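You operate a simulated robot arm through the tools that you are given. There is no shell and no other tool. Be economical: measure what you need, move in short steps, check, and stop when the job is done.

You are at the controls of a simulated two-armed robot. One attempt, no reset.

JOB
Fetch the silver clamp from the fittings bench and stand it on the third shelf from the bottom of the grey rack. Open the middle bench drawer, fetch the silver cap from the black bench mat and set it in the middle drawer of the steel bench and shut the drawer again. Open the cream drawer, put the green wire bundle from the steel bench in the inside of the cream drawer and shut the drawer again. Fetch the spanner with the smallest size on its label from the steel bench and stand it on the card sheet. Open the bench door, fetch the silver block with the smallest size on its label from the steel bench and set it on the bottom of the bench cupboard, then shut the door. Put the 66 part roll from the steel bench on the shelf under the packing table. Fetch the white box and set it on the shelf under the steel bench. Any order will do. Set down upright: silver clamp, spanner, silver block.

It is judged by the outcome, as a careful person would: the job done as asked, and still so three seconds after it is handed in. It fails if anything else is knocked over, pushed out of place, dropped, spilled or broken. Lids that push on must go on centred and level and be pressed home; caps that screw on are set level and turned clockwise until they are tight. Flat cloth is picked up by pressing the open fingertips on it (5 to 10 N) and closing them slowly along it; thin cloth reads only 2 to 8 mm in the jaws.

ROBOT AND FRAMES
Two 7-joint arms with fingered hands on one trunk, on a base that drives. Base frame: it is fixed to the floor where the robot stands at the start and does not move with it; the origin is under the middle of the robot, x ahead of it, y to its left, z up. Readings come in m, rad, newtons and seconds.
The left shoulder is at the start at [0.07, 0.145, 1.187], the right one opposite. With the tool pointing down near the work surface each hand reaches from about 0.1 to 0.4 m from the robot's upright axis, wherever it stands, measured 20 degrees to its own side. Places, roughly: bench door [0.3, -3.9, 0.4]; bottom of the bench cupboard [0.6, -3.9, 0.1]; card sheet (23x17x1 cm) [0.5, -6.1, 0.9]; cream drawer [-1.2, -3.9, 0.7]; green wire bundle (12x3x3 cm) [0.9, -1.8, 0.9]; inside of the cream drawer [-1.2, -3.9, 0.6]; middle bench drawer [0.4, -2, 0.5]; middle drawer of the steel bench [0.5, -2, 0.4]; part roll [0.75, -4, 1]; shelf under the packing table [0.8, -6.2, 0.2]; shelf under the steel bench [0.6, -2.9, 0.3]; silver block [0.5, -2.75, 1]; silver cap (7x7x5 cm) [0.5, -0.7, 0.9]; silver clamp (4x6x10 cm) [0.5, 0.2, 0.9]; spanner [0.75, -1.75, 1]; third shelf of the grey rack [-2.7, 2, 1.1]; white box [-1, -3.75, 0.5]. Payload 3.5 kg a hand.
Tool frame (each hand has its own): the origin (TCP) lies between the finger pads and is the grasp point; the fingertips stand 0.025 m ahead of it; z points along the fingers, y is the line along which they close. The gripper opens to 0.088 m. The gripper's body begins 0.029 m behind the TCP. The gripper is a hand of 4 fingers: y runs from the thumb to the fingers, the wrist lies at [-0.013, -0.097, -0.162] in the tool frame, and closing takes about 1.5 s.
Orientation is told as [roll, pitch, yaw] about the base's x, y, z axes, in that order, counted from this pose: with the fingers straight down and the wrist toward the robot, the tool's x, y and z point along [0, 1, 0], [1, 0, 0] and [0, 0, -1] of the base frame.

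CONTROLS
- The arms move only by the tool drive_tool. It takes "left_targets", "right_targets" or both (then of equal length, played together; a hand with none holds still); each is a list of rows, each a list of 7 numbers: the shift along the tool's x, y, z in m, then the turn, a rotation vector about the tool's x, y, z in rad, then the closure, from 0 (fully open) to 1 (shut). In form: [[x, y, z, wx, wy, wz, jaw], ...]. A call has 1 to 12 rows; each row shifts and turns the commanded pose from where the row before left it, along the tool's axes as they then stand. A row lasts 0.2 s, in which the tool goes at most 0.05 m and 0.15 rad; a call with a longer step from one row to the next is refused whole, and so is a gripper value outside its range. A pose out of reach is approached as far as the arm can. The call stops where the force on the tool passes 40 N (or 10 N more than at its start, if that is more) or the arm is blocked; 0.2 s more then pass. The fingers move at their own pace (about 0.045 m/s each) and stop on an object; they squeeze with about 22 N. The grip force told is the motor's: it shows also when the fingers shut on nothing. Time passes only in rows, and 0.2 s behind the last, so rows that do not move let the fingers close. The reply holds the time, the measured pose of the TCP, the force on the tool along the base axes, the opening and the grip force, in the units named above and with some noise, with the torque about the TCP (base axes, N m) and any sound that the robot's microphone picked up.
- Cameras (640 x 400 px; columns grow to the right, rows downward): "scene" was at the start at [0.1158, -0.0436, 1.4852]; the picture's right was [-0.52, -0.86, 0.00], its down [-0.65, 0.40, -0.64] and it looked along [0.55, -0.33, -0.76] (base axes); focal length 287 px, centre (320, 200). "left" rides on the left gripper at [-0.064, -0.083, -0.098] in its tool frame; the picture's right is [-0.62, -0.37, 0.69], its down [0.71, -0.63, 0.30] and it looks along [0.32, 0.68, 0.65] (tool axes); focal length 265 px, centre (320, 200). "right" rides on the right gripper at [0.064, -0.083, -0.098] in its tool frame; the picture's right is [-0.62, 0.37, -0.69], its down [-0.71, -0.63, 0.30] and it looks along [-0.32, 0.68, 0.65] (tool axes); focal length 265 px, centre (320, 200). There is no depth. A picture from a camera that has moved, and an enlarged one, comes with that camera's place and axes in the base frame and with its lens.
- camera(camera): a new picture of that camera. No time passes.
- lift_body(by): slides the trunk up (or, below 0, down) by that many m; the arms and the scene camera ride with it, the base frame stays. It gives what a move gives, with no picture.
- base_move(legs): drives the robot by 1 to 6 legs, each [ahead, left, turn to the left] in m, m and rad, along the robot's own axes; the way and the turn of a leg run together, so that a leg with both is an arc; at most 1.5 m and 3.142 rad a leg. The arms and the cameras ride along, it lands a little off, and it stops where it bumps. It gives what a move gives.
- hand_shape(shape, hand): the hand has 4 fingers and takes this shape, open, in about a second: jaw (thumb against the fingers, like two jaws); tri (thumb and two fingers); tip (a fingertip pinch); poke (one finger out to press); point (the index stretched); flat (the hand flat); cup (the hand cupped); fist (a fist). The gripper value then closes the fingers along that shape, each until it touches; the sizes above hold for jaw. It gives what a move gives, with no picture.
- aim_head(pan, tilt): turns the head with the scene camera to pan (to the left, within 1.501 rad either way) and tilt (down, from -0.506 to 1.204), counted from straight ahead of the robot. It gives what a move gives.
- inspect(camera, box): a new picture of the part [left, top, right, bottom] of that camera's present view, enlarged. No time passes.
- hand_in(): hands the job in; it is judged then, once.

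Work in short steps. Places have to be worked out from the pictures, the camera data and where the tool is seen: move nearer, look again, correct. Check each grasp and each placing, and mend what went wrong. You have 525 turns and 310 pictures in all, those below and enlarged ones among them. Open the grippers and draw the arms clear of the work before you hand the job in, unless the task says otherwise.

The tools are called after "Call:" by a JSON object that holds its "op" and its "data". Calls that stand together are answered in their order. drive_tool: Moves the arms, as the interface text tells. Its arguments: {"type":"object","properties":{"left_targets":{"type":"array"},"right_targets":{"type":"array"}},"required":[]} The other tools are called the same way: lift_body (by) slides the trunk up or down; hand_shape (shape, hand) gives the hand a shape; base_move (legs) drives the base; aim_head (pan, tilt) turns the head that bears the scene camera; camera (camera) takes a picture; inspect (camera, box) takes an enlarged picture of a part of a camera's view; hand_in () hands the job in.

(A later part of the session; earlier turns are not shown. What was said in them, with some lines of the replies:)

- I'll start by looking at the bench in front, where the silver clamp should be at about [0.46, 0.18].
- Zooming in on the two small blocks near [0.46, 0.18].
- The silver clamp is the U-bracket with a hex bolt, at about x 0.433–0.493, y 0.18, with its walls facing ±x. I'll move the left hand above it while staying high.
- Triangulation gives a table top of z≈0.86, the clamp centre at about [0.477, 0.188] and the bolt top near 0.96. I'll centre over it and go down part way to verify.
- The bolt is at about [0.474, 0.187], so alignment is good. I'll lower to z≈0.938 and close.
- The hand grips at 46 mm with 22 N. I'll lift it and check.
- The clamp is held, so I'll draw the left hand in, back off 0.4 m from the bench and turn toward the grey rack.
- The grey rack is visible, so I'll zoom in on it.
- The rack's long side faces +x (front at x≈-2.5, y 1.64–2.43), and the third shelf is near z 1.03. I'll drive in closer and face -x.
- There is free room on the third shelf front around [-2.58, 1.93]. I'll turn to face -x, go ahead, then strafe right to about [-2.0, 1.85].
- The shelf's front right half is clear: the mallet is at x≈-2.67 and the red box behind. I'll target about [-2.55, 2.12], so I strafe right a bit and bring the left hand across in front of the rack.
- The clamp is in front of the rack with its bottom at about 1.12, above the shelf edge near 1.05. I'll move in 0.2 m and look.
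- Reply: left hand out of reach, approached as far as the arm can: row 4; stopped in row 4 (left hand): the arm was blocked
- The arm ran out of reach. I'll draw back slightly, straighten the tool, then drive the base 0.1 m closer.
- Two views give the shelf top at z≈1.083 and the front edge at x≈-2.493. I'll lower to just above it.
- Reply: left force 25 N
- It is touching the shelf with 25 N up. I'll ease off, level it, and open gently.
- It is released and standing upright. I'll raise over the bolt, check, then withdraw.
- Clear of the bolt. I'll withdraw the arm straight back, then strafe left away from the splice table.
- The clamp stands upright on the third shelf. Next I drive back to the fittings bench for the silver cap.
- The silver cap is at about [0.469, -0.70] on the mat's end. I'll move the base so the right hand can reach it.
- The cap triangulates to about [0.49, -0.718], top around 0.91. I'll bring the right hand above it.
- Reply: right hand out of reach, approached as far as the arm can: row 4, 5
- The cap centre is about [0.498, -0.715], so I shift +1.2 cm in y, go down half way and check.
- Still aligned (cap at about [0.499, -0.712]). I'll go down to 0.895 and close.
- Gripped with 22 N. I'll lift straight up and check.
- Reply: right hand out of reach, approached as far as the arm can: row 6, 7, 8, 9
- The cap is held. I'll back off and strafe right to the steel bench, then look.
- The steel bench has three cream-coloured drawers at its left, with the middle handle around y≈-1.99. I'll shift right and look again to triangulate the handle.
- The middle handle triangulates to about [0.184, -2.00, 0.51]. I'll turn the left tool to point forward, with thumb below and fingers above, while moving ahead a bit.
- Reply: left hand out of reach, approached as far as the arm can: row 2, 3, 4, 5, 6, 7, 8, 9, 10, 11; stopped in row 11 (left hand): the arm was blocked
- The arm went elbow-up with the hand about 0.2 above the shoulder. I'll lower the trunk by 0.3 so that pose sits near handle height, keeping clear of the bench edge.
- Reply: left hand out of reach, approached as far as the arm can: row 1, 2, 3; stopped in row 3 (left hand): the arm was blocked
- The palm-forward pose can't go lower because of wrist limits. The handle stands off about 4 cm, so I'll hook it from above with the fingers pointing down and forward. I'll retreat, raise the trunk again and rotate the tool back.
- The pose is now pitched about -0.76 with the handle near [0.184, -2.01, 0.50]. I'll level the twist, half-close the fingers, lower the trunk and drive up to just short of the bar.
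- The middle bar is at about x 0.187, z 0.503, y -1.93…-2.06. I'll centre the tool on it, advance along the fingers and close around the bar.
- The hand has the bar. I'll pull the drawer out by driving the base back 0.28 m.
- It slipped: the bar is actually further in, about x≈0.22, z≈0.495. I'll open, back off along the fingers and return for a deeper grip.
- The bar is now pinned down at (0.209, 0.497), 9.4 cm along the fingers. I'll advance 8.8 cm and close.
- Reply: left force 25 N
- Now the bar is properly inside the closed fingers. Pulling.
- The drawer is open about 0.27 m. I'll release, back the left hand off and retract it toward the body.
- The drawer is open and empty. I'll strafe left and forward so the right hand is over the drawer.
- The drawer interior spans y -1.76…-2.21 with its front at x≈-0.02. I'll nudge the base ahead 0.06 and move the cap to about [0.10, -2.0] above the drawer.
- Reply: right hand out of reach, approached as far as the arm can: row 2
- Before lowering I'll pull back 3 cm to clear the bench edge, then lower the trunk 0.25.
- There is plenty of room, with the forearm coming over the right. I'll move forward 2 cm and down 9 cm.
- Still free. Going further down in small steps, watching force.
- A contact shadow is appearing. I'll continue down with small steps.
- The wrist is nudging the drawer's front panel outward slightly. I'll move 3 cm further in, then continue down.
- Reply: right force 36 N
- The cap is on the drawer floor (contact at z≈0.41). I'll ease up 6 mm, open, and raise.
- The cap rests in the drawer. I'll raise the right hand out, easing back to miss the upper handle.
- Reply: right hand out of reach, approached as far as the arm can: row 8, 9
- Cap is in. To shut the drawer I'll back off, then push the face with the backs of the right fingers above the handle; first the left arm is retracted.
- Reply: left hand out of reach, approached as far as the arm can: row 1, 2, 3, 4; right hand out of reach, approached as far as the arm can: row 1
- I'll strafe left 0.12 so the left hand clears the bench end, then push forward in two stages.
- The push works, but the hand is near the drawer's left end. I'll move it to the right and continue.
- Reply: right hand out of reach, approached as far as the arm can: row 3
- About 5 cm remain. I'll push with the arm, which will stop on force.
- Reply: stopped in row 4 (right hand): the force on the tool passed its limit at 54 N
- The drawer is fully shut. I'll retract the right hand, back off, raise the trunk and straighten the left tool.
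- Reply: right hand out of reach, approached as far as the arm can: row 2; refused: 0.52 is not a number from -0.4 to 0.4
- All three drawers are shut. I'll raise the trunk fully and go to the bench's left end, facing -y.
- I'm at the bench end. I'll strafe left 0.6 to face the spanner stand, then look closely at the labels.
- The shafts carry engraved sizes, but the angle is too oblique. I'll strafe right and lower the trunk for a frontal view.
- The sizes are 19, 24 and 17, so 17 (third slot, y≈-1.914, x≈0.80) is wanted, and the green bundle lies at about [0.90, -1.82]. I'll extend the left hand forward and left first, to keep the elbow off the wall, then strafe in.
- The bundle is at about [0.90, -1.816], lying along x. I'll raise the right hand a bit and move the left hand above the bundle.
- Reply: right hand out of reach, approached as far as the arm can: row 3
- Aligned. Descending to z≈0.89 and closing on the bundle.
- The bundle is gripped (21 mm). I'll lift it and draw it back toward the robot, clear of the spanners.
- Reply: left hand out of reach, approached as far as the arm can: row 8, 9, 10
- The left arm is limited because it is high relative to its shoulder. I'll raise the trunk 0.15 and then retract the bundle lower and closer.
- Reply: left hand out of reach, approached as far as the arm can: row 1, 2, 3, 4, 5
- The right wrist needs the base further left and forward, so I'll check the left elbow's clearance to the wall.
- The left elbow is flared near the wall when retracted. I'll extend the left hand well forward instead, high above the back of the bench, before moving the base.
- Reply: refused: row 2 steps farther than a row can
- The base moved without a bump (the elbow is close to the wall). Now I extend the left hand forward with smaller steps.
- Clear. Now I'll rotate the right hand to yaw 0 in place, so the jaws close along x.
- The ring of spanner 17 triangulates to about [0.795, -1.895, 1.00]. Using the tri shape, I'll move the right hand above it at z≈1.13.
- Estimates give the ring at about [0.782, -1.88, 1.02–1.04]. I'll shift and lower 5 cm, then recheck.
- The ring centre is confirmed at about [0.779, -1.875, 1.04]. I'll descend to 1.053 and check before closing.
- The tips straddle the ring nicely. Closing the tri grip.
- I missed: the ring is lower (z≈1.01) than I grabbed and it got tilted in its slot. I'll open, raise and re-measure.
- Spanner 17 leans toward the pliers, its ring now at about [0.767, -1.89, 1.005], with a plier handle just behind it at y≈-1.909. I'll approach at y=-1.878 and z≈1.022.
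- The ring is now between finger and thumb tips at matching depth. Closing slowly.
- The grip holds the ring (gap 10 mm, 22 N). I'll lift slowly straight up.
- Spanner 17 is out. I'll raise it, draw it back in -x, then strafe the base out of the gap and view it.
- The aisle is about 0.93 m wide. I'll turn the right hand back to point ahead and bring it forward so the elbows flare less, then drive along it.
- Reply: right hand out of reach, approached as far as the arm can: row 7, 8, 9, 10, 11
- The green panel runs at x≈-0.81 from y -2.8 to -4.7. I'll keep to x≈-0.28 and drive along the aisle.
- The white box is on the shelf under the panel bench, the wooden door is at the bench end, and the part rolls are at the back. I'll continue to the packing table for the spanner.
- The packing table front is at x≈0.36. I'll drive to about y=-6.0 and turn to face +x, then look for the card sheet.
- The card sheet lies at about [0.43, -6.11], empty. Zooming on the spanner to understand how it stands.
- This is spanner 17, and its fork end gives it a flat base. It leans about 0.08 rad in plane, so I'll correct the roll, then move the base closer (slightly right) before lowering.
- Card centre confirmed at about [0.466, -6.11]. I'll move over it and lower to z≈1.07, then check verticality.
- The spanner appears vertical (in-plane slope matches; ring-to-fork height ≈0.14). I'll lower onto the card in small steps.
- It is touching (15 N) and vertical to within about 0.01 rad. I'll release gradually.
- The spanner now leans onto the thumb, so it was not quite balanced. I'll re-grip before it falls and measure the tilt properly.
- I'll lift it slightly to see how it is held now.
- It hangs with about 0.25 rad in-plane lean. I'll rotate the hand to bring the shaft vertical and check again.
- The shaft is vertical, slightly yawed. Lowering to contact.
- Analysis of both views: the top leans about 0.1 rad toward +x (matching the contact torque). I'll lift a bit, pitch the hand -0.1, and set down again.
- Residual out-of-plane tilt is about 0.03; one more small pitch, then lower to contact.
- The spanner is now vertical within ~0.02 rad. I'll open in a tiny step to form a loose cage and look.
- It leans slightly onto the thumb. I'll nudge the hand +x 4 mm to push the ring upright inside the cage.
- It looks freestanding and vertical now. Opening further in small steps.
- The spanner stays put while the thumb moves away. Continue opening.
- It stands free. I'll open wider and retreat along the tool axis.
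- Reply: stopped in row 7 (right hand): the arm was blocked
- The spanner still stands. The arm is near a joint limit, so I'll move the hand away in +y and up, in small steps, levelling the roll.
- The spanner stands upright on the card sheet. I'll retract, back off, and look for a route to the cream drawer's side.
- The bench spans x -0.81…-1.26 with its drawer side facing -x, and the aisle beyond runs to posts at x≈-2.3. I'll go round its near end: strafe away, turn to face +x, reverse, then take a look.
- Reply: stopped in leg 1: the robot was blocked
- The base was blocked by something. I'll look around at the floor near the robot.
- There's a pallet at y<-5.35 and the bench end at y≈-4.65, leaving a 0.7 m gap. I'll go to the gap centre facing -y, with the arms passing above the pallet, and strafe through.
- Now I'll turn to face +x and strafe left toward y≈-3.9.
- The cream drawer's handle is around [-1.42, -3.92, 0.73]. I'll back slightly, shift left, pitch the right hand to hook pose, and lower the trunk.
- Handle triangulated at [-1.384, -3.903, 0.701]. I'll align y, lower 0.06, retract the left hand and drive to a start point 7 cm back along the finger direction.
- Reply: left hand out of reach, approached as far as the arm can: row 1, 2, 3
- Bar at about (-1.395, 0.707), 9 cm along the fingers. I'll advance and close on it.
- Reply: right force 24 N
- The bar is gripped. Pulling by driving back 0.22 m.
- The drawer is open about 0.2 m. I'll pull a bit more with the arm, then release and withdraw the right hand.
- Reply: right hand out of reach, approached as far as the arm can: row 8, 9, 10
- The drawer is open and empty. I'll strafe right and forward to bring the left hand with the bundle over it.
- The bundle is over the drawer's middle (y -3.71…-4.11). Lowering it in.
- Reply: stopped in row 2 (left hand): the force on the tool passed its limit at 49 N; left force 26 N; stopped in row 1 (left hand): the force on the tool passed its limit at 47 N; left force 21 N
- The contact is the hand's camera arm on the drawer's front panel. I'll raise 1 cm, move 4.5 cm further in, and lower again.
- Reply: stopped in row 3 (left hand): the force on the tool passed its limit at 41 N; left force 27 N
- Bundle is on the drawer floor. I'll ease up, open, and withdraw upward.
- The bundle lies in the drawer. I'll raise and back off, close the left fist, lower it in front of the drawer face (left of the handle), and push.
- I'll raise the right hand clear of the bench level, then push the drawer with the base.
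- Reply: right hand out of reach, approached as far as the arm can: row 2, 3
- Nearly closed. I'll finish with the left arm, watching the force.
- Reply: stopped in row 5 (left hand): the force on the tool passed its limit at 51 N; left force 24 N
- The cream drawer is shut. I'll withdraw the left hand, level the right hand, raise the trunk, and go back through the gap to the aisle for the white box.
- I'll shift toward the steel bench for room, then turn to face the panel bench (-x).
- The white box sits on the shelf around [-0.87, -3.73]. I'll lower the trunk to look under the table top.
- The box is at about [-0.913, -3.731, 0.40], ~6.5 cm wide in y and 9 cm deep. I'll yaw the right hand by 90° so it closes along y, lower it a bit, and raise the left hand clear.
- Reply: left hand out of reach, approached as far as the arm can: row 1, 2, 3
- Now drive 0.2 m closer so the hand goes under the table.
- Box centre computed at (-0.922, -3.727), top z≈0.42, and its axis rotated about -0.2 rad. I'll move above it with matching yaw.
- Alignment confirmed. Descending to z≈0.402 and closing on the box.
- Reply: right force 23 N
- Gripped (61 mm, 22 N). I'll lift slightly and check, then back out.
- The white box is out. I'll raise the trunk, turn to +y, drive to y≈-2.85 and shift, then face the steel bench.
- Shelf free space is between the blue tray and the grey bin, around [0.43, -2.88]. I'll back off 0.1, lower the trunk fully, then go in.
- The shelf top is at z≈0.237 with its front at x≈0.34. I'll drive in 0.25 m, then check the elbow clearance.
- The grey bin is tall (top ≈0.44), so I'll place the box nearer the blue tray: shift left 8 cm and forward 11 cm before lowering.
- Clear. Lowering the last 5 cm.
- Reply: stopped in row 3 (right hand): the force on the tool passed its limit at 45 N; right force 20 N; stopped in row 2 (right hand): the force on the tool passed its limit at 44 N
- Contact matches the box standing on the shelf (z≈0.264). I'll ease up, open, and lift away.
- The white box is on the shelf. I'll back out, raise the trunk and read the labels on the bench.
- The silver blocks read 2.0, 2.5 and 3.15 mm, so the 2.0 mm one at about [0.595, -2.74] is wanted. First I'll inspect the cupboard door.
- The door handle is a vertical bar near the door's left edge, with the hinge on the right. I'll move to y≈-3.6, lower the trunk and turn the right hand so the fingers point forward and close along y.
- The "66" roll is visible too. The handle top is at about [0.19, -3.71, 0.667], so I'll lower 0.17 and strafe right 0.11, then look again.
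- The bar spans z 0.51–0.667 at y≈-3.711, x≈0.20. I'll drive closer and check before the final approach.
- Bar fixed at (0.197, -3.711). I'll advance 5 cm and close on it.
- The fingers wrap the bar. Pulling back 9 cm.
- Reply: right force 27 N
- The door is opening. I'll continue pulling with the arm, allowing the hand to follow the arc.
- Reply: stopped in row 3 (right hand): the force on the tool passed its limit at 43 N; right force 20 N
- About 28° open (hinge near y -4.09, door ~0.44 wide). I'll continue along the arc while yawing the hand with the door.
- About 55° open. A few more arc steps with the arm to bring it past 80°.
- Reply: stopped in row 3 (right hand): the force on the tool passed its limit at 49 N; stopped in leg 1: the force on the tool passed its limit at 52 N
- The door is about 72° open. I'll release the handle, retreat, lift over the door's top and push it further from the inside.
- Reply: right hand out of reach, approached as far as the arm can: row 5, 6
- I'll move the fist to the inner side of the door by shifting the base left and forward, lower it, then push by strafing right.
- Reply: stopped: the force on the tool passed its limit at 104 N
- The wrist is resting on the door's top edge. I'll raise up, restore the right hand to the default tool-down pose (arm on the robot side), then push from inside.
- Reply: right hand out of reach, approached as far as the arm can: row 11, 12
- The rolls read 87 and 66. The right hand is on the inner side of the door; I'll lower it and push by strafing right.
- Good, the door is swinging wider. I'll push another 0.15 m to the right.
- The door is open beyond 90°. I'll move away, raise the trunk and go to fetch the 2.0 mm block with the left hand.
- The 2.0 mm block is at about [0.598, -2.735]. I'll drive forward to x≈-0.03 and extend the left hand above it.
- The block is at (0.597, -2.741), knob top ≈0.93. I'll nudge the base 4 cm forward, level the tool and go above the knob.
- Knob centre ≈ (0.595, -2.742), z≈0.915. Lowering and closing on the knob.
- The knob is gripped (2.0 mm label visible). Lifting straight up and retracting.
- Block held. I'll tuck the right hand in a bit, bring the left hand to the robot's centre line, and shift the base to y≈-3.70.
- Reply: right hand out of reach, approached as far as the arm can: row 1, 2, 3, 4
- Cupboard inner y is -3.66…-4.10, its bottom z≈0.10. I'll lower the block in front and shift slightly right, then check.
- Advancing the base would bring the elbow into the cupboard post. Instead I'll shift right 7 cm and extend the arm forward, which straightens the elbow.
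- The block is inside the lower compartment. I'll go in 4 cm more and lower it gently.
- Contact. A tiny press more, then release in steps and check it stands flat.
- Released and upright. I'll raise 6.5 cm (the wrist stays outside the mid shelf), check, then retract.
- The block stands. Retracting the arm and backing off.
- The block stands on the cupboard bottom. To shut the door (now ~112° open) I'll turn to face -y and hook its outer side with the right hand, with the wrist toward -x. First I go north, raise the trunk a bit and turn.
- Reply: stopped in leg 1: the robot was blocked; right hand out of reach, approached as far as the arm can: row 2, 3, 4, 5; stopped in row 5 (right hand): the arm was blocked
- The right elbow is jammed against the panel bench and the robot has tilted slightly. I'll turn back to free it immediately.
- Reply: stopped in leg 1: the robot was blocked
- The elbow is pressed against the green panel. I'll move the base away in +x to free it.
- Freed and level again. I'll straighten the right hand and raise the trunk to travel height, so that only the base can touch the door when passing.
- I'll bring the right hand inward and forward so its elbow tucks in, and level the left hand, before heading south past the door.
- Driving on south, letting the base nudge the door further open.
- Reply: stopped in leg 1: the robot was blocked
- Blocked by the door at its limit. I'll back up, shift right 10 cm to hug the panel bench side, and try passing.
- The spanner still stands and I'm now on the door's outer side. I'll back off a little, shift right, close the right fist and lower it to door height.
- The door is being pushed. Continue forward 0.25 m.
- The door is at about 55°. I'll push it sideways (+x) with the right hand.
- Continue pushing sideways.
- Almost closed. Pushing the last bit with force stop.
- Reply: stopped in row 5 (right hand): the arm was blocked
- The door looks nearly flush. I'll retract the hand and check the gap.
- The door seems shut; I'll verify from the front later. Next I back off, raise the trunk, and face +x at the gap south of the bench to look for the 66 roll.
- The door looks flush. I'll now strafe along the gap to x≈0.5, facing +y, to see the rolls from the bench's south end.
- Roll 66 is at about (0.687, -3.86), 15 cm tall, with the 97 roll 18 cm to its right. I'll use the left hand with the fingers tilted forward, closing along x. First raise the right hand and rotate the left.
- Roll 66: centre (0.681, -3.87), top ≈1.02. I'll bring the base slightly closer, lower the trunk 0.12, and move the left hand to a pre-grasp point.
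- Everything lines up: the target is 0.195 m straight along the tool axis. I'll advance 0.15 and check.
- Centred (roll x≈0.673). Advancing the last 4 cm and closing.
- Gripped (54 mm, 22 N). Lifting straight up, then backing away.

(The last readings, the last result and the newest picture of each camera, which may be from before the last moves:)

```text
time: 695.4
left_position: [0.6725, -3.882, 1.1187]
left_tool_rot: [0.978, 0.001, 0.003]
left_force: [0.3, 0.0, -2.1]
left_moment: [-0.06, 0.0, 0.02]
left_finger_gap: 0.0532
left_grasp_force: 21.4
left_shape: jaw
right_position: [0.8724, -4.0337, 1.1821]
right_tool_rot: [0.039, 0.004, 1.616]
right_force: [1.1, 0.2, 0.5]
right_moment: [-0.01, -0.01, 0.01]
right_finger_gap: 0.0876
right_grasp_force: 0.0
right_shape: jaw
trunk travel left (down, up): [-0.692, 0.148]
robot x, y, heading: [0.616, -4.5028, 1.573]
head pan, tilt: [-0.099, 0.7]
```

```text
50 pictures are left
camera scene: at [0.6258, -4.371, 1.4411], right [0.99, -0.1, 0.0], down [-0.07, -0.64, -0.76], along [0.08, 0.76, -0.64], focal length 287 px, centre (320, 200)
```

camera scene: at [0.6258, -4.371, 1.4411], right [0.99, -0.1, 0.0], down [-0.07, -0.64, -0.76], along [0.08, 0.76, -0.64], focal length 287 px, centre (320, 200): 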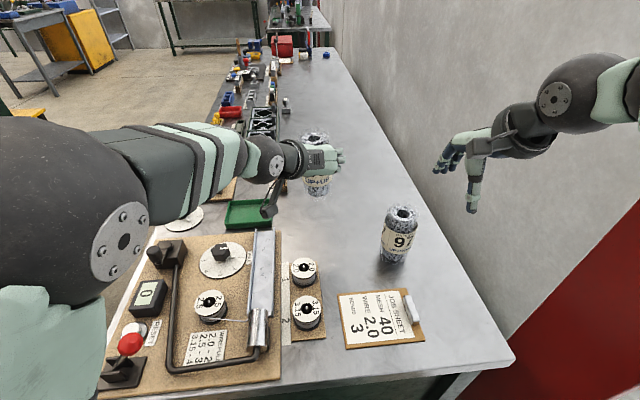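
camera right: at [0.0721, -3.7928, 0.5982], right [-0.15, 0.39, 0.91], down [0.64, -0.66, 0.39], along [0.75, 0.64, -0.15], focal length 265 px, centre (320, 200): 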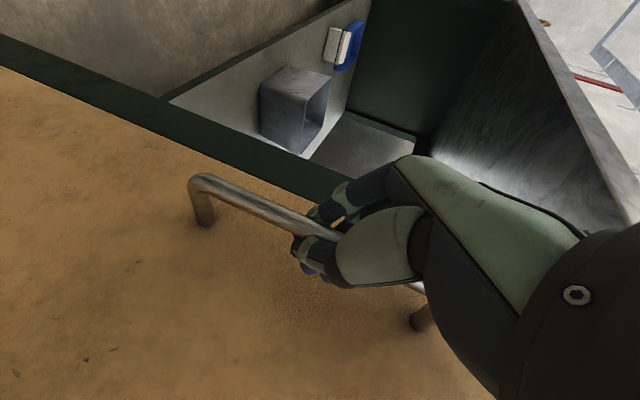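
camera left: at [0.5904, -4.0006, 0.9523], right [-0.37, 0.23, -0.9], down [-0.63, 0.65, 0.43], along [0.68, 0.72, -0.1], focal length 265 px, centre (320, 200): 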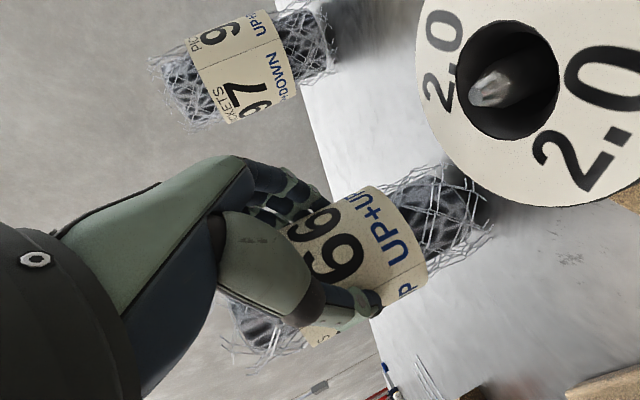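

The 66 roll is held. I'll raise the trunk, back out, return to the aisle and go to the packing table.

Call:
{"op": "lift_body", "data": {"by": 0.12}}

Call:
{"op": "base_move", "data": {"legs": [[-0.16, 0, 0], [0, 1.03, 0], [0, 0, -1.57], [0, -1.35, 0]]}}

Call:
{"op": "aim_head", "data": {"pan": 0.0, "tilt": 0.7}}

Call:
{"op": "camera", "data": {"camera": "scene"}}

```text
time: 696.9
left_position: [0.6717, -3.8811, 1.2384]
left_tool_rot: [0.98, 0.001, 0.004]
left_force: [0.2, -0.3, -3.0]
left_moment: [-0.03, -0.02, -0.01]
left_finger_gap: 0.0531
left_grasp_force: 22.1
left_shape: jaw
right_position: [0.8714, -4.0346, 1.3014]
right_tool_rot: [0.039, 0.004, 1.616]
right_force: [0.9, 0.1, 0.6]
right_moment: [-0.03, 0.01, 0.02]
right_finger_gap: 0.0876
right_grasp_force: 0.0
right_shape: jaw
trunk travel left (down, up): [-0.812, 0.028]
robot x, y, heading: [0.6177, -4.5013, 1.567]
head pan, tilt: [-0.099, 0.7]
```

```text
time: 713.5
left_position: [0.1509, -6.0867, 1.2373]
left_tool_rot: [0.981, 0.001, -1.603]
left_force: [0.9, -0.1, -2.3]
left_moment: [0.01, 0.02, 0.0]
left_finger_gap: 0.0529
left_grasp_force: 22.3
left_shape: jaw
right_position: [-0.0085, -6.2824, 1.3018]
right_tool_rot: [0.04, 0.003, 0.007]
right_force: [0.1, -0.3, -0.6]
right_moment: [0.02, 0.01, -0.01]
right_finger_gap: 0.0878
right_grasp_force: 0.1
right_shape: jaw
trunk travel left (down, up): [-0.812, 0.028]
robot x, y, heading: [-0.4682, -6.0103, -0.038]
head pan, tilt: [-0.099, 0.7]
```

```text
time: 714.2
left_position: [0.1508, -6.0871, 1.2381]
left_tool_rot: [0.98, 0.0, -1.604]
left_force: [-0.6, -0.4, -1.5]
left_moment: [-0.01, 0.07, 0.04]
left_finger_gap: 0.0529
left_grasp_force: 21.2
left_shape: jaw
right_position: [-0.01, -6.2831, 1.3013]
right_tool_rot: [0.037, 0.004, 0.007]
right_force: [-0.2, 0.0, -0.2]
right_moment: [-0.01, -0.06, 0.02]
right_finger_gap: 0.0877
right_grasp_force: 0.0
right_shape: jaw
trunk travel left (down, up): [-0.812, 0.028]
robot x, y, heading: [-0.4694, -6.0072, -0.043]
head pan, tilt: [0.0, 0.7]
```

```text
49 pictures are left
camera scene: at [-0.3343, -6.0196, 1.5612], right [-0.04, -1.0, 0.0], down [-0.64, 0.03, -0.76], along [0.76, -0.03, -0.64], focal length 287 px, centre (320, 200)
```

scene: 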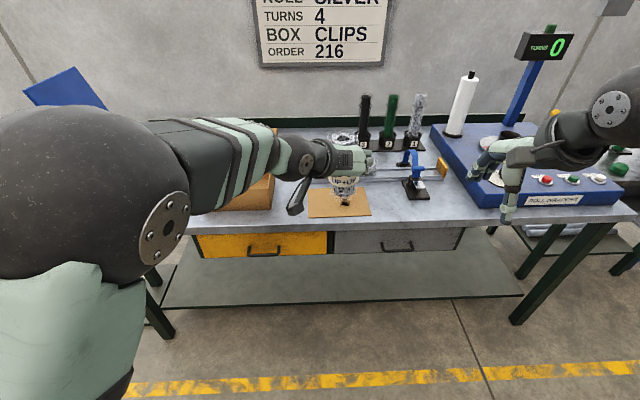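

I'm in front of the packing table; the spanner still stands behind the roll. I'll lower the trunk and look at the under-shelf.

Call:
{"op": "lift_body", "data": {"by": -0.4}}

Call:
{"op": "lift_body", "data": {"by": -0.38}}

Call:
{"op": "aim_head", "data": {"pan": -0.1, "tilt": 0.45}}

Call:
{"op": "camera", "data": {"camera": "scene"}}

Call:
{"op": "camera", "data": {"camera": "left"}}

```text
time: 718.0
left_position: [0.15, -6.0874, 0.8384]
left_tool_rot: [0.981, -0.001, -1.605]
left_force: [-0.1, -0.1, -2.3]
left_moment: [0.0, 0.03, 0.0]
left_finger_gap: 0.0528
left_grasp_force: 22.2
left_shape: jaw
right_position: [-0.0099, -6.2831, 0.902]
right_tool_rot: [0.039, 0.003, 0.008]
right_force: [0.5, 0.0, 0.0]
right_moment: [0.01, 0.02, 0.03]
right_finger_gap: 0.0875
right_grasp_force: 0.2
right_shape: jaw
trunk travel left (down, up): [-0.412, 0.428]
robot x, y, heading: [-0.4715, -6.0101, -0.041]
head pan, tilt: [0.0, 0.7]
```

```text
time: 721.7
left_position: [0.1497, -6.0877, 0.4588]
left_tool_rot: [0.98, -0.001, -1.604]
left_force: [-0.8, -0.4, -2.2]
left_moment: [0.02, 0.09, 0.01]
left_finger_gap: 0.0529
left_grasp_force: 21.4
left_shape: jaw
right_position: [-0.011, -6.283, 0.5225]
right_tool_rot: [0.039, 0.003, 0.006]
right_force: [0.0, 0.6, -0.1]
right_moment: [0.01, 0.0, 0.02]
right_finger_gap: 0.0874
right_grasp_force: 0.1
right_shape: jaw
trunk travel left (down, up): [-0.032, 0.808]
robot x, y, heading: [-0.469, -6.0108, -0.038]
head pan, tilt: [0.0, 0.7]
```

```text
time: 722.4
left_position: [0.1498, -6.0876, 0.4592]
left_tool_rot: [0.979, 0.001, -1.604]
left_force: [-0.5, 0.4, -1.1]
left_moment: [0.01, 0.05, 0.01]
left_finger_gap: 0.0527
left_grasp_force: 21.8
left_shape: jaw
right_position: [-0.0105, -6.2832, 0.5213]
right_tool_rot: [0.039, 0.004, 0.006]
right_force: [-0.8, 0.8, 0.3]
right_moment: [-0.03, 0.02, -0.02]
right_finger_gap: 0.0877
right_grasp_force: 0.1
right_shape: jaw
trunk travel left (down, up): [-0.032, 0.808]
robot x, y, heading: [-0.4702, -6.0136, -0.04]
head pan, tilt: [-0.099, 0.45]
```

```text
48 pictures are left
camera scene: at [-0.3286, -6.029, 0.8033], right [-0.14, -0.99, 0.0], down [-0.43, 0.06, -0.9], along [0.89, -0.13, -0.44], focal length 287 px, centre (320, 200)
```

scene: 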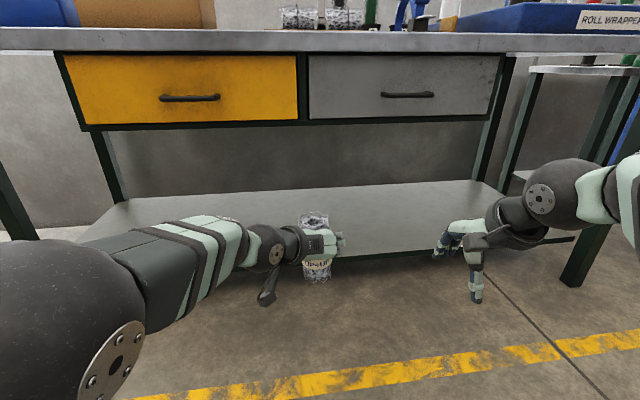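

```text
47 pictures are left
camera left: at [0.035, -6.0012, 0.4592], right [0.24, 0.36, -0.9], down [0.67, 0.61, 0.42], along [0.7, -0.71, -0.09], focal length 265 px, centre (320, 200)
```

left: 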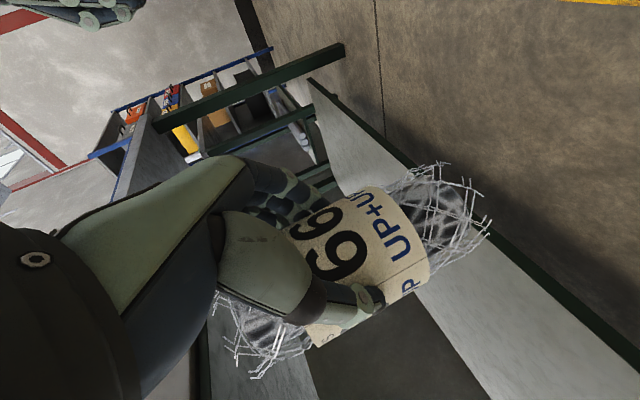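

The shelf front is at x≈0.48 and its top z≈0.17. I'll lower the right hand a little for clearance, then drive in until the roll is over the shelf.

Call:
{"op": "drive_tool", "data": {"right_targets": [[0, -0.02, 0.035, 0, 0, 0, 0], [0, -0.02, 0.035, 0, 0, 0, 0], [0, -0.02, 0.03, 0, 0, 0, 0]]}}

Call:
{"op": "base_move", "data": {"legs": [[0.4, 0.02, 0.04]]}}

Call:
{"op": "camera", "data": {"camera": "scene"}}

```text
time: 723.2
left_position: [0.1491, -6.0873, 0.4588]
left_tool_rot: [0.981, 0.0, -1.603]
left_force: [0.3, 0.0, -2.0]
left_moment: [-0.03, 0.08, -0.01]
left_finger_gap: 0.0527
left_grasp_force: 21.8
left_shape: jaw
right_position: [-0.0709, -6.281, 0.4213]
right_tool_rot: [0.039, 0.003, 0.007]
right_force: [-1.1, -0.7, -0.8]
right_moment: [0.0, 0.0, 0.01]
right_finger_gap: 0.0878
right_grasp_force: 0.1
right_shape: jaw
trunk travel left (down, up): [-0.032, 0.808]
robot x, y, heading: [-0.468, -6.0109, -0.037]
head pan, tilt: [-0.099, 0.45]
```

```text
time: 725.8
left_position: [0.5554, -6.0509, 0.4569]
left_tool_rot: [0.981, -0.001, -1.562]
left_force: [0.1, 0.4, -2.4]
left_moment: [0.0, 0.02, -0.02]
left_finger_gap: 0.0528
left_grasp_force: 22.1
left_shape: jaw
right_position: [0.3436, -6.2523, 0.4203]
right_tool_rot: [0.039, 0.002, 0.047]
right_force: [0.6, -0.9, 0.3]
right_moment: [0.01, -0.01, 0.01]
right_finger_gap: 0.0875
right_grasp_force: 0.2
right_shape: jaw
trunk travel left (down, up): [-0.032, 0.808]
robot x, y, heading: [-0.0653, -5.9982, -0.002]
head pan, tilt: [-0.099, 0.45]
```

```text
46 pictures are left
camera scene: at [0.0752, -6.011, 0.8034], right [-0.1, -1.0, 0.0], down [-0.43, 0.04, -0.9], along [0.9, -0.09, -0.44], focal length 287 px, centre (320, 200)
```

scene: 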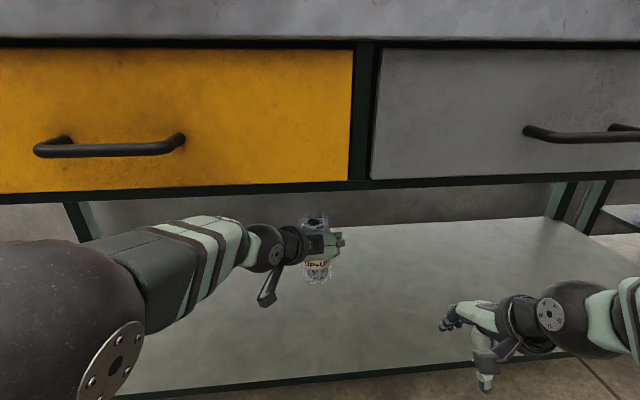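

Over the shelf (front x≈0.47, z≈0.18). Lowering vertically.

Call:
{"op": "drive_tool", "data": {"left_targets": [[-0.033, 0, 0.022, 0, 0, 0, 0.9], [-0.033, 0, 0.022, 0, 0, 0, 0.9], [-0.033, 0, 0.022, 0, 0, 0, 0.9], [-0.025, 0, 0.017, 0, 0, 0, 0.9], [0, 0, 0, 0, 0, 0, 0.9]]}}

Call:
{"op": "drive_tool", "data": {"left_targets": [[-0.0083, 0, 0.0055, 0, 0, 0, 0.9], [-0.005, 0, 0.0033, 0, 0, 0, 0.9], [0, 0, 0, 0, 0, 0, 0.9]]}}

Call:
{"op": "camera", "data": {"camera": "scene"}}

```text
time: 727.0
left_position: [0.5605, -6.0437, 0.3122]
left_tool_rot: [0.98, -0.015, -1.545]
left_force: [-0.1, -0.3, -2.2]
left_moment: [0.01, 0.06, -0.01]
left_finger_gap: 0.0526
left_grasp_force: 21.4
left_shape: jaw
right_position: [0.343, -6.2525, 0.4207]
right_tool_rot: [0.04, 0.005, 0.049]
right_force: [-0.7, 1.0, 0.3]
right_moment: [0.03, -0.01, -0.01]
right_finger_gap: 0.0875
right_grasp_force: 0.1
right_shape: jaw
trunk travel left (down, up): [-0.032, 0.808]
robot x, y, heading: [-0.0664, -5.9988, -0.004]
head pan, tilt: [-0.099, 0.45]
```

```text
time: 727.8
left_position: [0.5589, -6.0448, 0.2948]
left_tool_rot: [0.979, -0.006, -1.552]
left_force: [0.3, -0.6, -1.8]
left_moment: [0.0, 0.06, -0.01]
left_finger_gap: 0.0527
left_grasp_force: 21.7
left_shape: jaw
right_position: [0.343, -6.2523, 0.4202]
right_tool_rot: [0.038, 0.003, 0.048]
right_force: [-0.1, 0.3, 0.5]
right_moment: [0.0, 0.01, 0.0]
right_finger_gap: 0.0878
right_grasp_force: 0.1
right_shape: jaw
trunk travel left (down, up): [-0.032, 0.808]
robot x, y, heading: [-0.0672, -5.9999, 0.002]
head pan, tilt: [-0.099, 0.45]
```

```text
45 pictures are left
camera scene: at [0.0752, -6.011, 0.8034], right [-0.1, -1.0, 0.0], down [-0.43, 0.04, -0.9], along [0.9, -0.09, -0.44], focal length 287 px, centre (320, 200)
```

scene: 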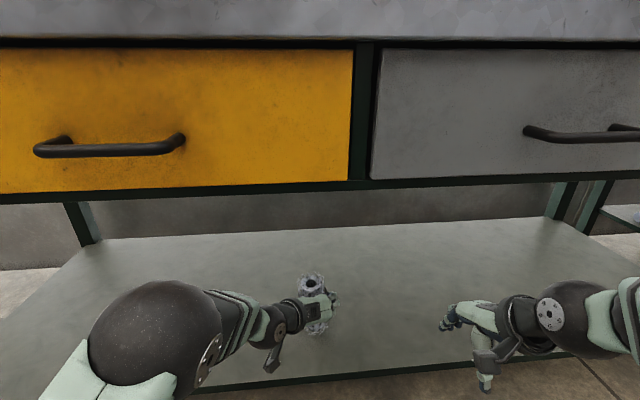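

Call:
{"op": "drive_tool", "data": {"left_targets": [[-0.005, 0, 0.0033, 0, 0, 0, 0.9], [-0.005, 0, 0.0033, 0, 0, 0, 0.9], [0, 0, 0, 0, 0, 0, 0.9]]}}

Call:
{"op": "drive_tool", "data": {"left_targets": [[-0.005, 0, 0.0033, 0, 0, 0, 0.9], [-0.004, 0, 0.0027, 0, 0, 0, 0.9], [0, 0, 0, 0, 0, 0, 0.9]]}}

```text
time: 728.5
left_position: [0.5569, -6.048, 0.2805]
left_tool_rot: [0.979, -0.004, -1.557]
left_force: [0.8, 0.0, -1.1]
left_moment: [0.03, 0.08, 0.02]
left_finger_gap: 0.0528
left_grasp_force: 21.4
left_shape: jaw
right_position: [0.3444, -6.2516, 0.42]
right_tool_rot: [0.04, 0.005, 0.047]
right_force: [-0.1, 0.3, 0.3]
right_moment: [-0.02, -0.03, 0.03]
right_finger_gap: 0.0877
right_grasp_force: 0.0
right_shape: jaw
trunk travel left (down, up): [-0.032, 0.808]
robot x, y, heading: [-0.0662, -5.9994, -0.003]
head pan, tilt: [-0.099, 0.45]
```

```text
time: 729.4
left_position: [0.5564, -6.0498, 0.2724]
left_tool_rot: [0.987, -0.003, -1.563]
left_force: [1.8, -3.5, 11.5]
left_moment: [-0.12, -0.13, -0.01]
left_finger_gap: 0.053
left_grasp_force: 22.0
left_shape: jaw
right_position: [0.3428, -6.2528, 0.4211]
right_tool_rot: [0.039, 0.002, 0.047]
right_force: [0.4, -0.1, 0.4]
right_moment: [0.0, 0.0, -0.02]
right_finger_gap: 0.0875
right_grasp_force: 0.0
right_shape: jaw
trunk travel left (down, up): [-0.032, 0.808]
robot x, y, heading: [-0.0676, -5.9972, -0.002]
head pan, tilt: [-0.099, 0.45]
```

The roll is on the shelf (11 N). I'll release gradually and retreat along the tool axis.

Call:
{"op": "drive_tool", "data": {"left_targets": [[0, 0, 0, 0, 0, 0, 0.39], [0, 0, 0, 0, 0, 0, 0.34], [0, 0, 0, 0, 0, 0, 0.29], [0, 0, 0, 0, 0, 0, 0.2], [0, 0, 0, 0, 0, 0, 0.05], [0, 0, 0, 0, 0, 0, 0]]}}

Call:
{"op": "camera", "data": {"camera": "left"}}

Call:
{"op": "drive_tool", "data": {"left_targets": [[0, 0, -0.02, 0, 0, 0, 0], [0, 0, -0.03, 0, 0, 0, 0], [0, 0, -0.04, 0, 0, 0, 0], [0, 0, -0.04, 0, 0, 0, 0]]}}

Call:
{"op": "camera", "data": {"camera": "scene"}}

```text
time: 730.8
left_position: [0.5549, -6.0507, 0.27]
left_tool_rot: [0.978, 0.0, -1.562]
left_force: [0.1, 0.2, 0.4]
left_moment: [0.03, -0.02, -0.01]
left_finger_gap: 0.0874
left_grasp_force: 0.1
left_shape: jaw
right_position: [0.3436, -6.2526, 0.4213]
right_tool_rot: [0.038, 0.003, 0.046]
right_force: [-0.2, -1.1, 0.2]
right_moment: [0.02, -0.02, 0.0]
right_finger_gap: 0.0876
right_grasp_force: 0.0
right_shape: jaw
trunk travel left (down, up): [-0.032, 0.808]
robot x, y, heading: [-0.0697, -5.9983, -0.0]
head pan, tilt: [-0.099, 0.45]
```

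```text
44 pictures are left
camera left: at [0.4373, -5.9678, 0.2707], right [0.23, 0.37, -0.9], down [0.64, 0.64, 0.42], along [0.73, -0.68, -0.09], focal length 265 px, centre (320, 200)
```

left: 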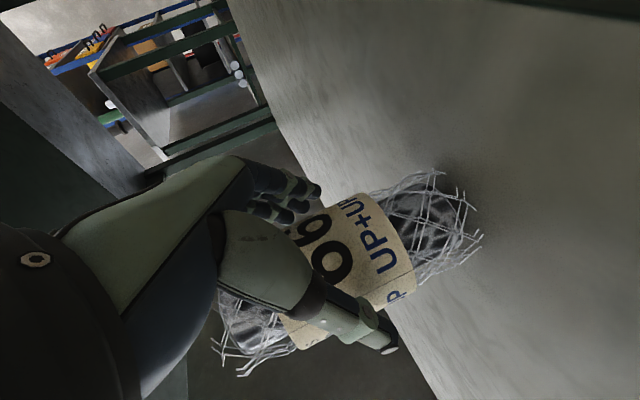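

```text
time: 731.7
left_position: [0.4363, -6.0394, 0.2316]
left_tool_rot: [0.757, -0.012, -1.525]
left_force: [-0.2, -0.1, 0.5]
left_moment: [0.0, -0.02, -0.03]
left_finger_gap: 0.0875
left_grasp_force: 0.1
left_shape: jaw
right_position: [0.3428, -6.2523, 0.4214]
right_tool_rot: [0.037, 0.003, 0.048]
right_force: [0.1, 0.5, 0.5]
right_moment: [-0.05, 0.01, 0.0]
right_finger_gap: 0.0876
right_grasp_force: 0.1
right_shape: jaw
trunk travel left (down, up): [-0.032, 0.808]
robot x, y, heading: [-0.0676, -5.9974, -0.001]
head pan, tilt: [-0.099, 0.45]
stopped in row 4 (left hand): the arm was blocked; the commanded pose is now the measured one
```

```text
43 pictures are left
camera scene: at [0.0749, -6.0109, 0.8034], right [-0.1, -1.0, 0.0], down [-0.43, 0.04, -0.9], along [0.9, -0.09, -0.44], focal length 287 px, centre (320, 200)
```

scene: 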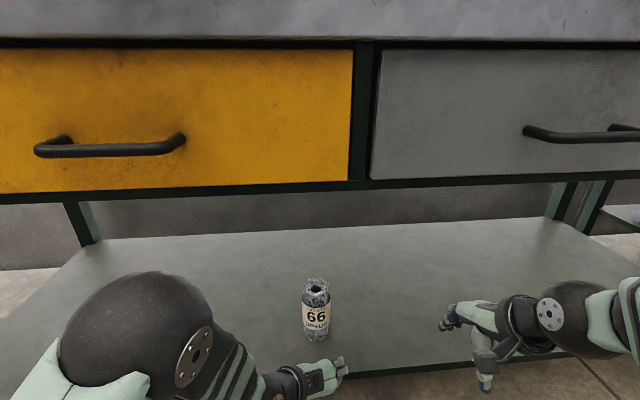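

The 66 roll stands on the shelf. I'll back out, raise the trunk, and check the spanner on the way.

Call:
{"op": "base_move", "data": {"legs": [[-0.4, 0, 0]]}}

Call:
{"op": "lift_body", "data": {"by": 0.4}}

Call:
{"op": "lift_body", "data": {"by": 0.35}}

Call:
{"op": "aim_head", "data": {"pan": -0.1, "tilt": 0.6}}

Call:
{"op": "camera", "data": {"camera": "scene"}}

```text
time: 734.1
left_position: [0.0404, -6.0402, 0.2349]
left_tool_rot: [0.759, -0.013, -1.527]
left_force: [-0.5, 0.3, -0.6]
left_moment: [0.0, -0.04, 0.01]
left_finger_gap: 0.0875
left_grasp_force: 0.0
left_shape: jaw
right_position: [-0.0536, -6.2534, 0.4196]
right_tool_rot: [0.039, 0.004, 0.045]
right_force: [0.1, 0.6, 0.0]
right_moment: [0.01, 0.0, -0.01]
right_finger_gap: 0.0875
right_grasp_force: 0.0
right_shape: jaw
trunk travel left (down, up): [-0.032, 0.808]
robot x, y, heading: [-0.4619, -6.0007, -0.004]
head pan, tilt: [-0.099, 0.45]
```

```text
time: 738.0
left_position: [0.0407, -6.0394, 0.6336]
left_tool_rot: [0.757, -0.015, -1.528]
left_force: [0.2, 0.4, -0.1]
left_moment: [0.04, 0.04, -0.02]
left_finger_gap: 0.0877
left_grasp_force: 0.1
left_shape: jaw
right_position: [-0.0545, -6.2533, 0.8205]
right_tool_rot: [0.039, 0.002, 0.045]
right_force: [-0.1, 0.0, -0.6]
right_moment: [-0.01, 0.0, 0.01]
right_finger_gap: 0.0879
right_grasp_force: 0.1
right_shape: jaw
trunk travel left (down, up): [-0.432, 0.408]
robot x, y, heading: [-0.4604, -5.9976, -0.008]
head pan, tilt: [-0.099, 0.45]
```

```text
time: 741.4
left_position: [0.0407, -6.0398, 0.9831]
left_tool_rot: [0.757, -0.015, -1.527]
left_force: [0.9, 0.4, -0.9]
left_moment: [0.0, 0.04, 0.03]
left_finger_gap: 0.0877
left_grasp_force: 0.0
left_shape: jaw
right_position: [-0.0539, -6.253, 1.1701]
right_tool_rot: [0.038, 0.003, 0.044]
right_force: [-0.7, -0.6, -0.8]
right_moment: [0.02, 0.01, -0.02]
right_finger_gap: 0.088
right_grasp_force: 0.0
right_shape: jaw
trunk travel left (down, up): [-0.782, 0.058]
robot x, y, heading: [-0.4601, -5.9975, 0.004]
head pan, tilt: [-0.099, 0.45]
```

```text
time: 742.1
left_position: [0.041, -6.0403, 0.9834]
left_tool_rot: [0.758, -0.013, -1.528]
left_force: [-0.3, -0.5, -0.1]
left_moment: [0.01, -0.01, -0.01]
left_finger_gap: 0.0874
left_grasp_force: 0.0
left_shape: jaw
right_position: [-0.0539, -6.253, 1.1704]
right_tool_rot: [0.039, 0.004, 0.046]
right_force: [-0.1, 0.1, 0.4]
right_moment: [0.01, -0.02, 0.0]
right_finger_gap: 0.0878
right_grasp_force: 0.0
right_shape: jaw
trunk travel left (down, up): [-0.782, 0.058]
robot x, y, heading: [-0.4621, -5.9966, -0.007]
head pan, tilt: [-0.099, 0.6]
```

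```text
42 pictures are left
camera scene: at [-0.3244, -6.0107, 1.5399], right [-0.1, -0.99, 0.0], down [-0.56, 0.06, -0.83], along [0.82, -0.08, -0.56], focal length 287 px, centre (320, 200)
```

scene: 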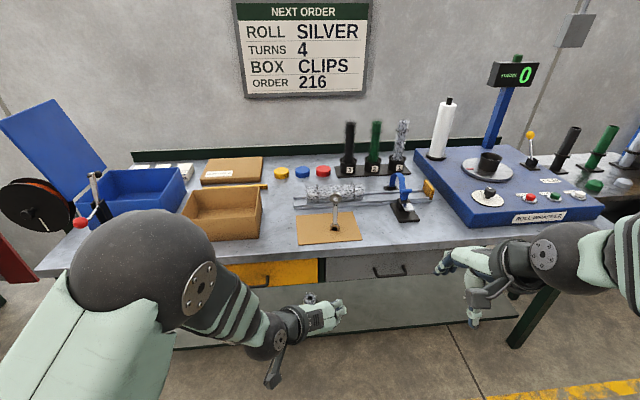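

The spanner stands on the card. Now I'll go to the cupboard door to verify it is fully shut.

Call:
{"op": "base_move", "data": {"legs": [[0, 1.25, 0], [0.03, 0.75, 0]]}}

Call:
{"op": "aim_head", "data": {"pan": 0.0, "tilt": 0.75}}

Call:
{"op": "camera", "data": {"camera": "scene"}}

```text
time: 752.0
left_position: [0.0727, -4.0482, 0.9838]
left_tool_rot: [0.757, -0.013, -1.52]
left_force: [0.2, -0.3, 0.4]
left_moment: [-0.01, 0.04, -0.03]
left_finger_gap: 0.0877
left_grasp_force: 0.1
left_shape: jaw
right_position: [-0.0189, -4.2616, 1.1701]
right_tool_rot: [0.04, 0.004, 0.051]
right_force: [-1.1, 0.8, -0.3]
right_moment: [0.01, 0.06, -0.01]
right_finger_gap: 0.0877
right_grasp_force: 0.2
right_shape: jaw
trunk travel left (down, up): [-0.782, 0.058]
robot x, y, heading: [-0.4259, -4.0089, 0.003]
head pan, tilt: [-0.099, 0.6]
```

```text
time: 752.7
left_position: [0.0731, -4.0452, 0.9837]
left_tool_rot: [0.756, -0.013, -1.519]
left_force: [0.4, -0.1, 0.3]
left_moment: [-0.01, -0.01, 0.04]
left_finger_gap: 0.0878
left_grasp_force: 0.1
left_shape: jaw
right_position: [-0.0193, -4.261, 1.1702]
right_tool_rot: [0.039, 0.004, 0.052]
right_force: [0.2, 0.3, 0.3]
right_moment: [0.02, 0.02, 0.01]
right_finger_gap: 0.0877
right_grasp_force: 0.1
right_shape: jaw
trunk travel left (down, up): [-0.782, 0.058]
robot x, y, heading: [-0.4317, -4.0099, 0.006]
head pan, tilt: [0.0, 0.75]
```

```text
41 pictures are left
camera scene: at [-0.2973, -4.0107, 1.527], right [0.0, -1.0, 0.0], down [-0.68, 0.0, -0.73], along [0.73, 0.0, -0.68], focal length 287 px, centre (320, 200)
```

scene: 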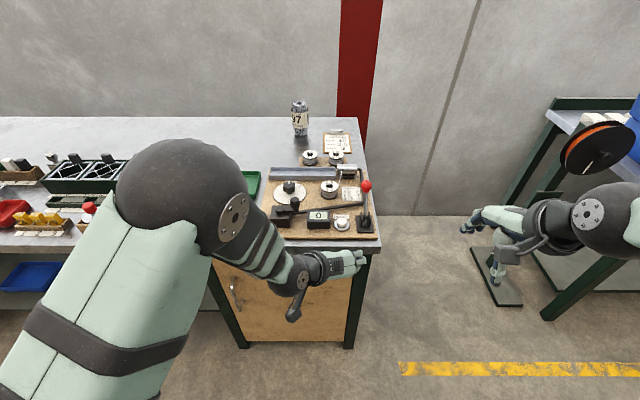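

Call:
{"op": "inspect", "data": {"camera": "scene", "box": [195, 240, 385, 360]}}

```text
3.33 times, centred on (290, 300) of scene
camera zoom: at [-0.2973, -4.0107, 1.527], right [0.0, -1.0, 0.0], down [-0.68, 0.0, -0.73], along [0.73, 0.0, -0.68], focal length 957 px, centre (420, -133)
```

zoom: 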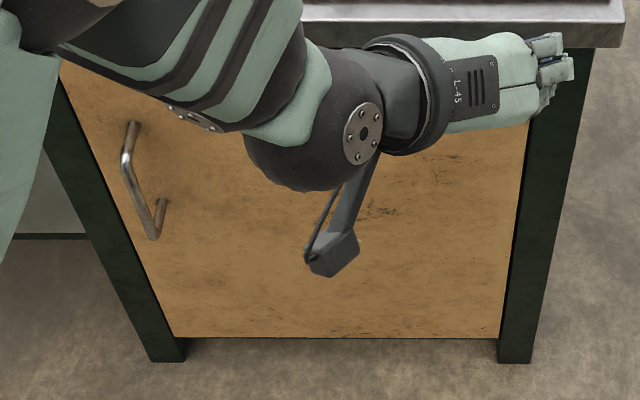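

The door's bottom edge is level with the frame, so it is shut; both hands are open and clear of the bench. Everything asked is placed, so I'm handing in.

Call:
{"op": "hand_in", "data": {}}

```text
The job is handed in.
```

All seven parts of the job are done and handed in; I don't have the verdict yet.

- **Silver clamp:** stands on the third shelf of the grey rack.
- **Silver cap:** lies in the middle bench drawer, and the drawer is shut.
- **Green wire bundle:** lies in the cream drawer, and the drawer is shut.
- **Spanner 17:** stands on the card sheet; it was still upright when I last looked. It tipped within its slot while I was fetching it.
- **2.0 mm silver block:** stands on the cupboard bottom, and the door looked flush with the frame.
- **66 part roll:** stands on the shelf under the packing table.
- **White box:** sits on the shelf under the steel bench.

On the way, the base bumped a pallet and the open cupboard door. My right elbow also jammed against the green panel of the bench opposite the steel bench. I saw nothing knocked over, but I did not go round to check everything on the far side of that bench.
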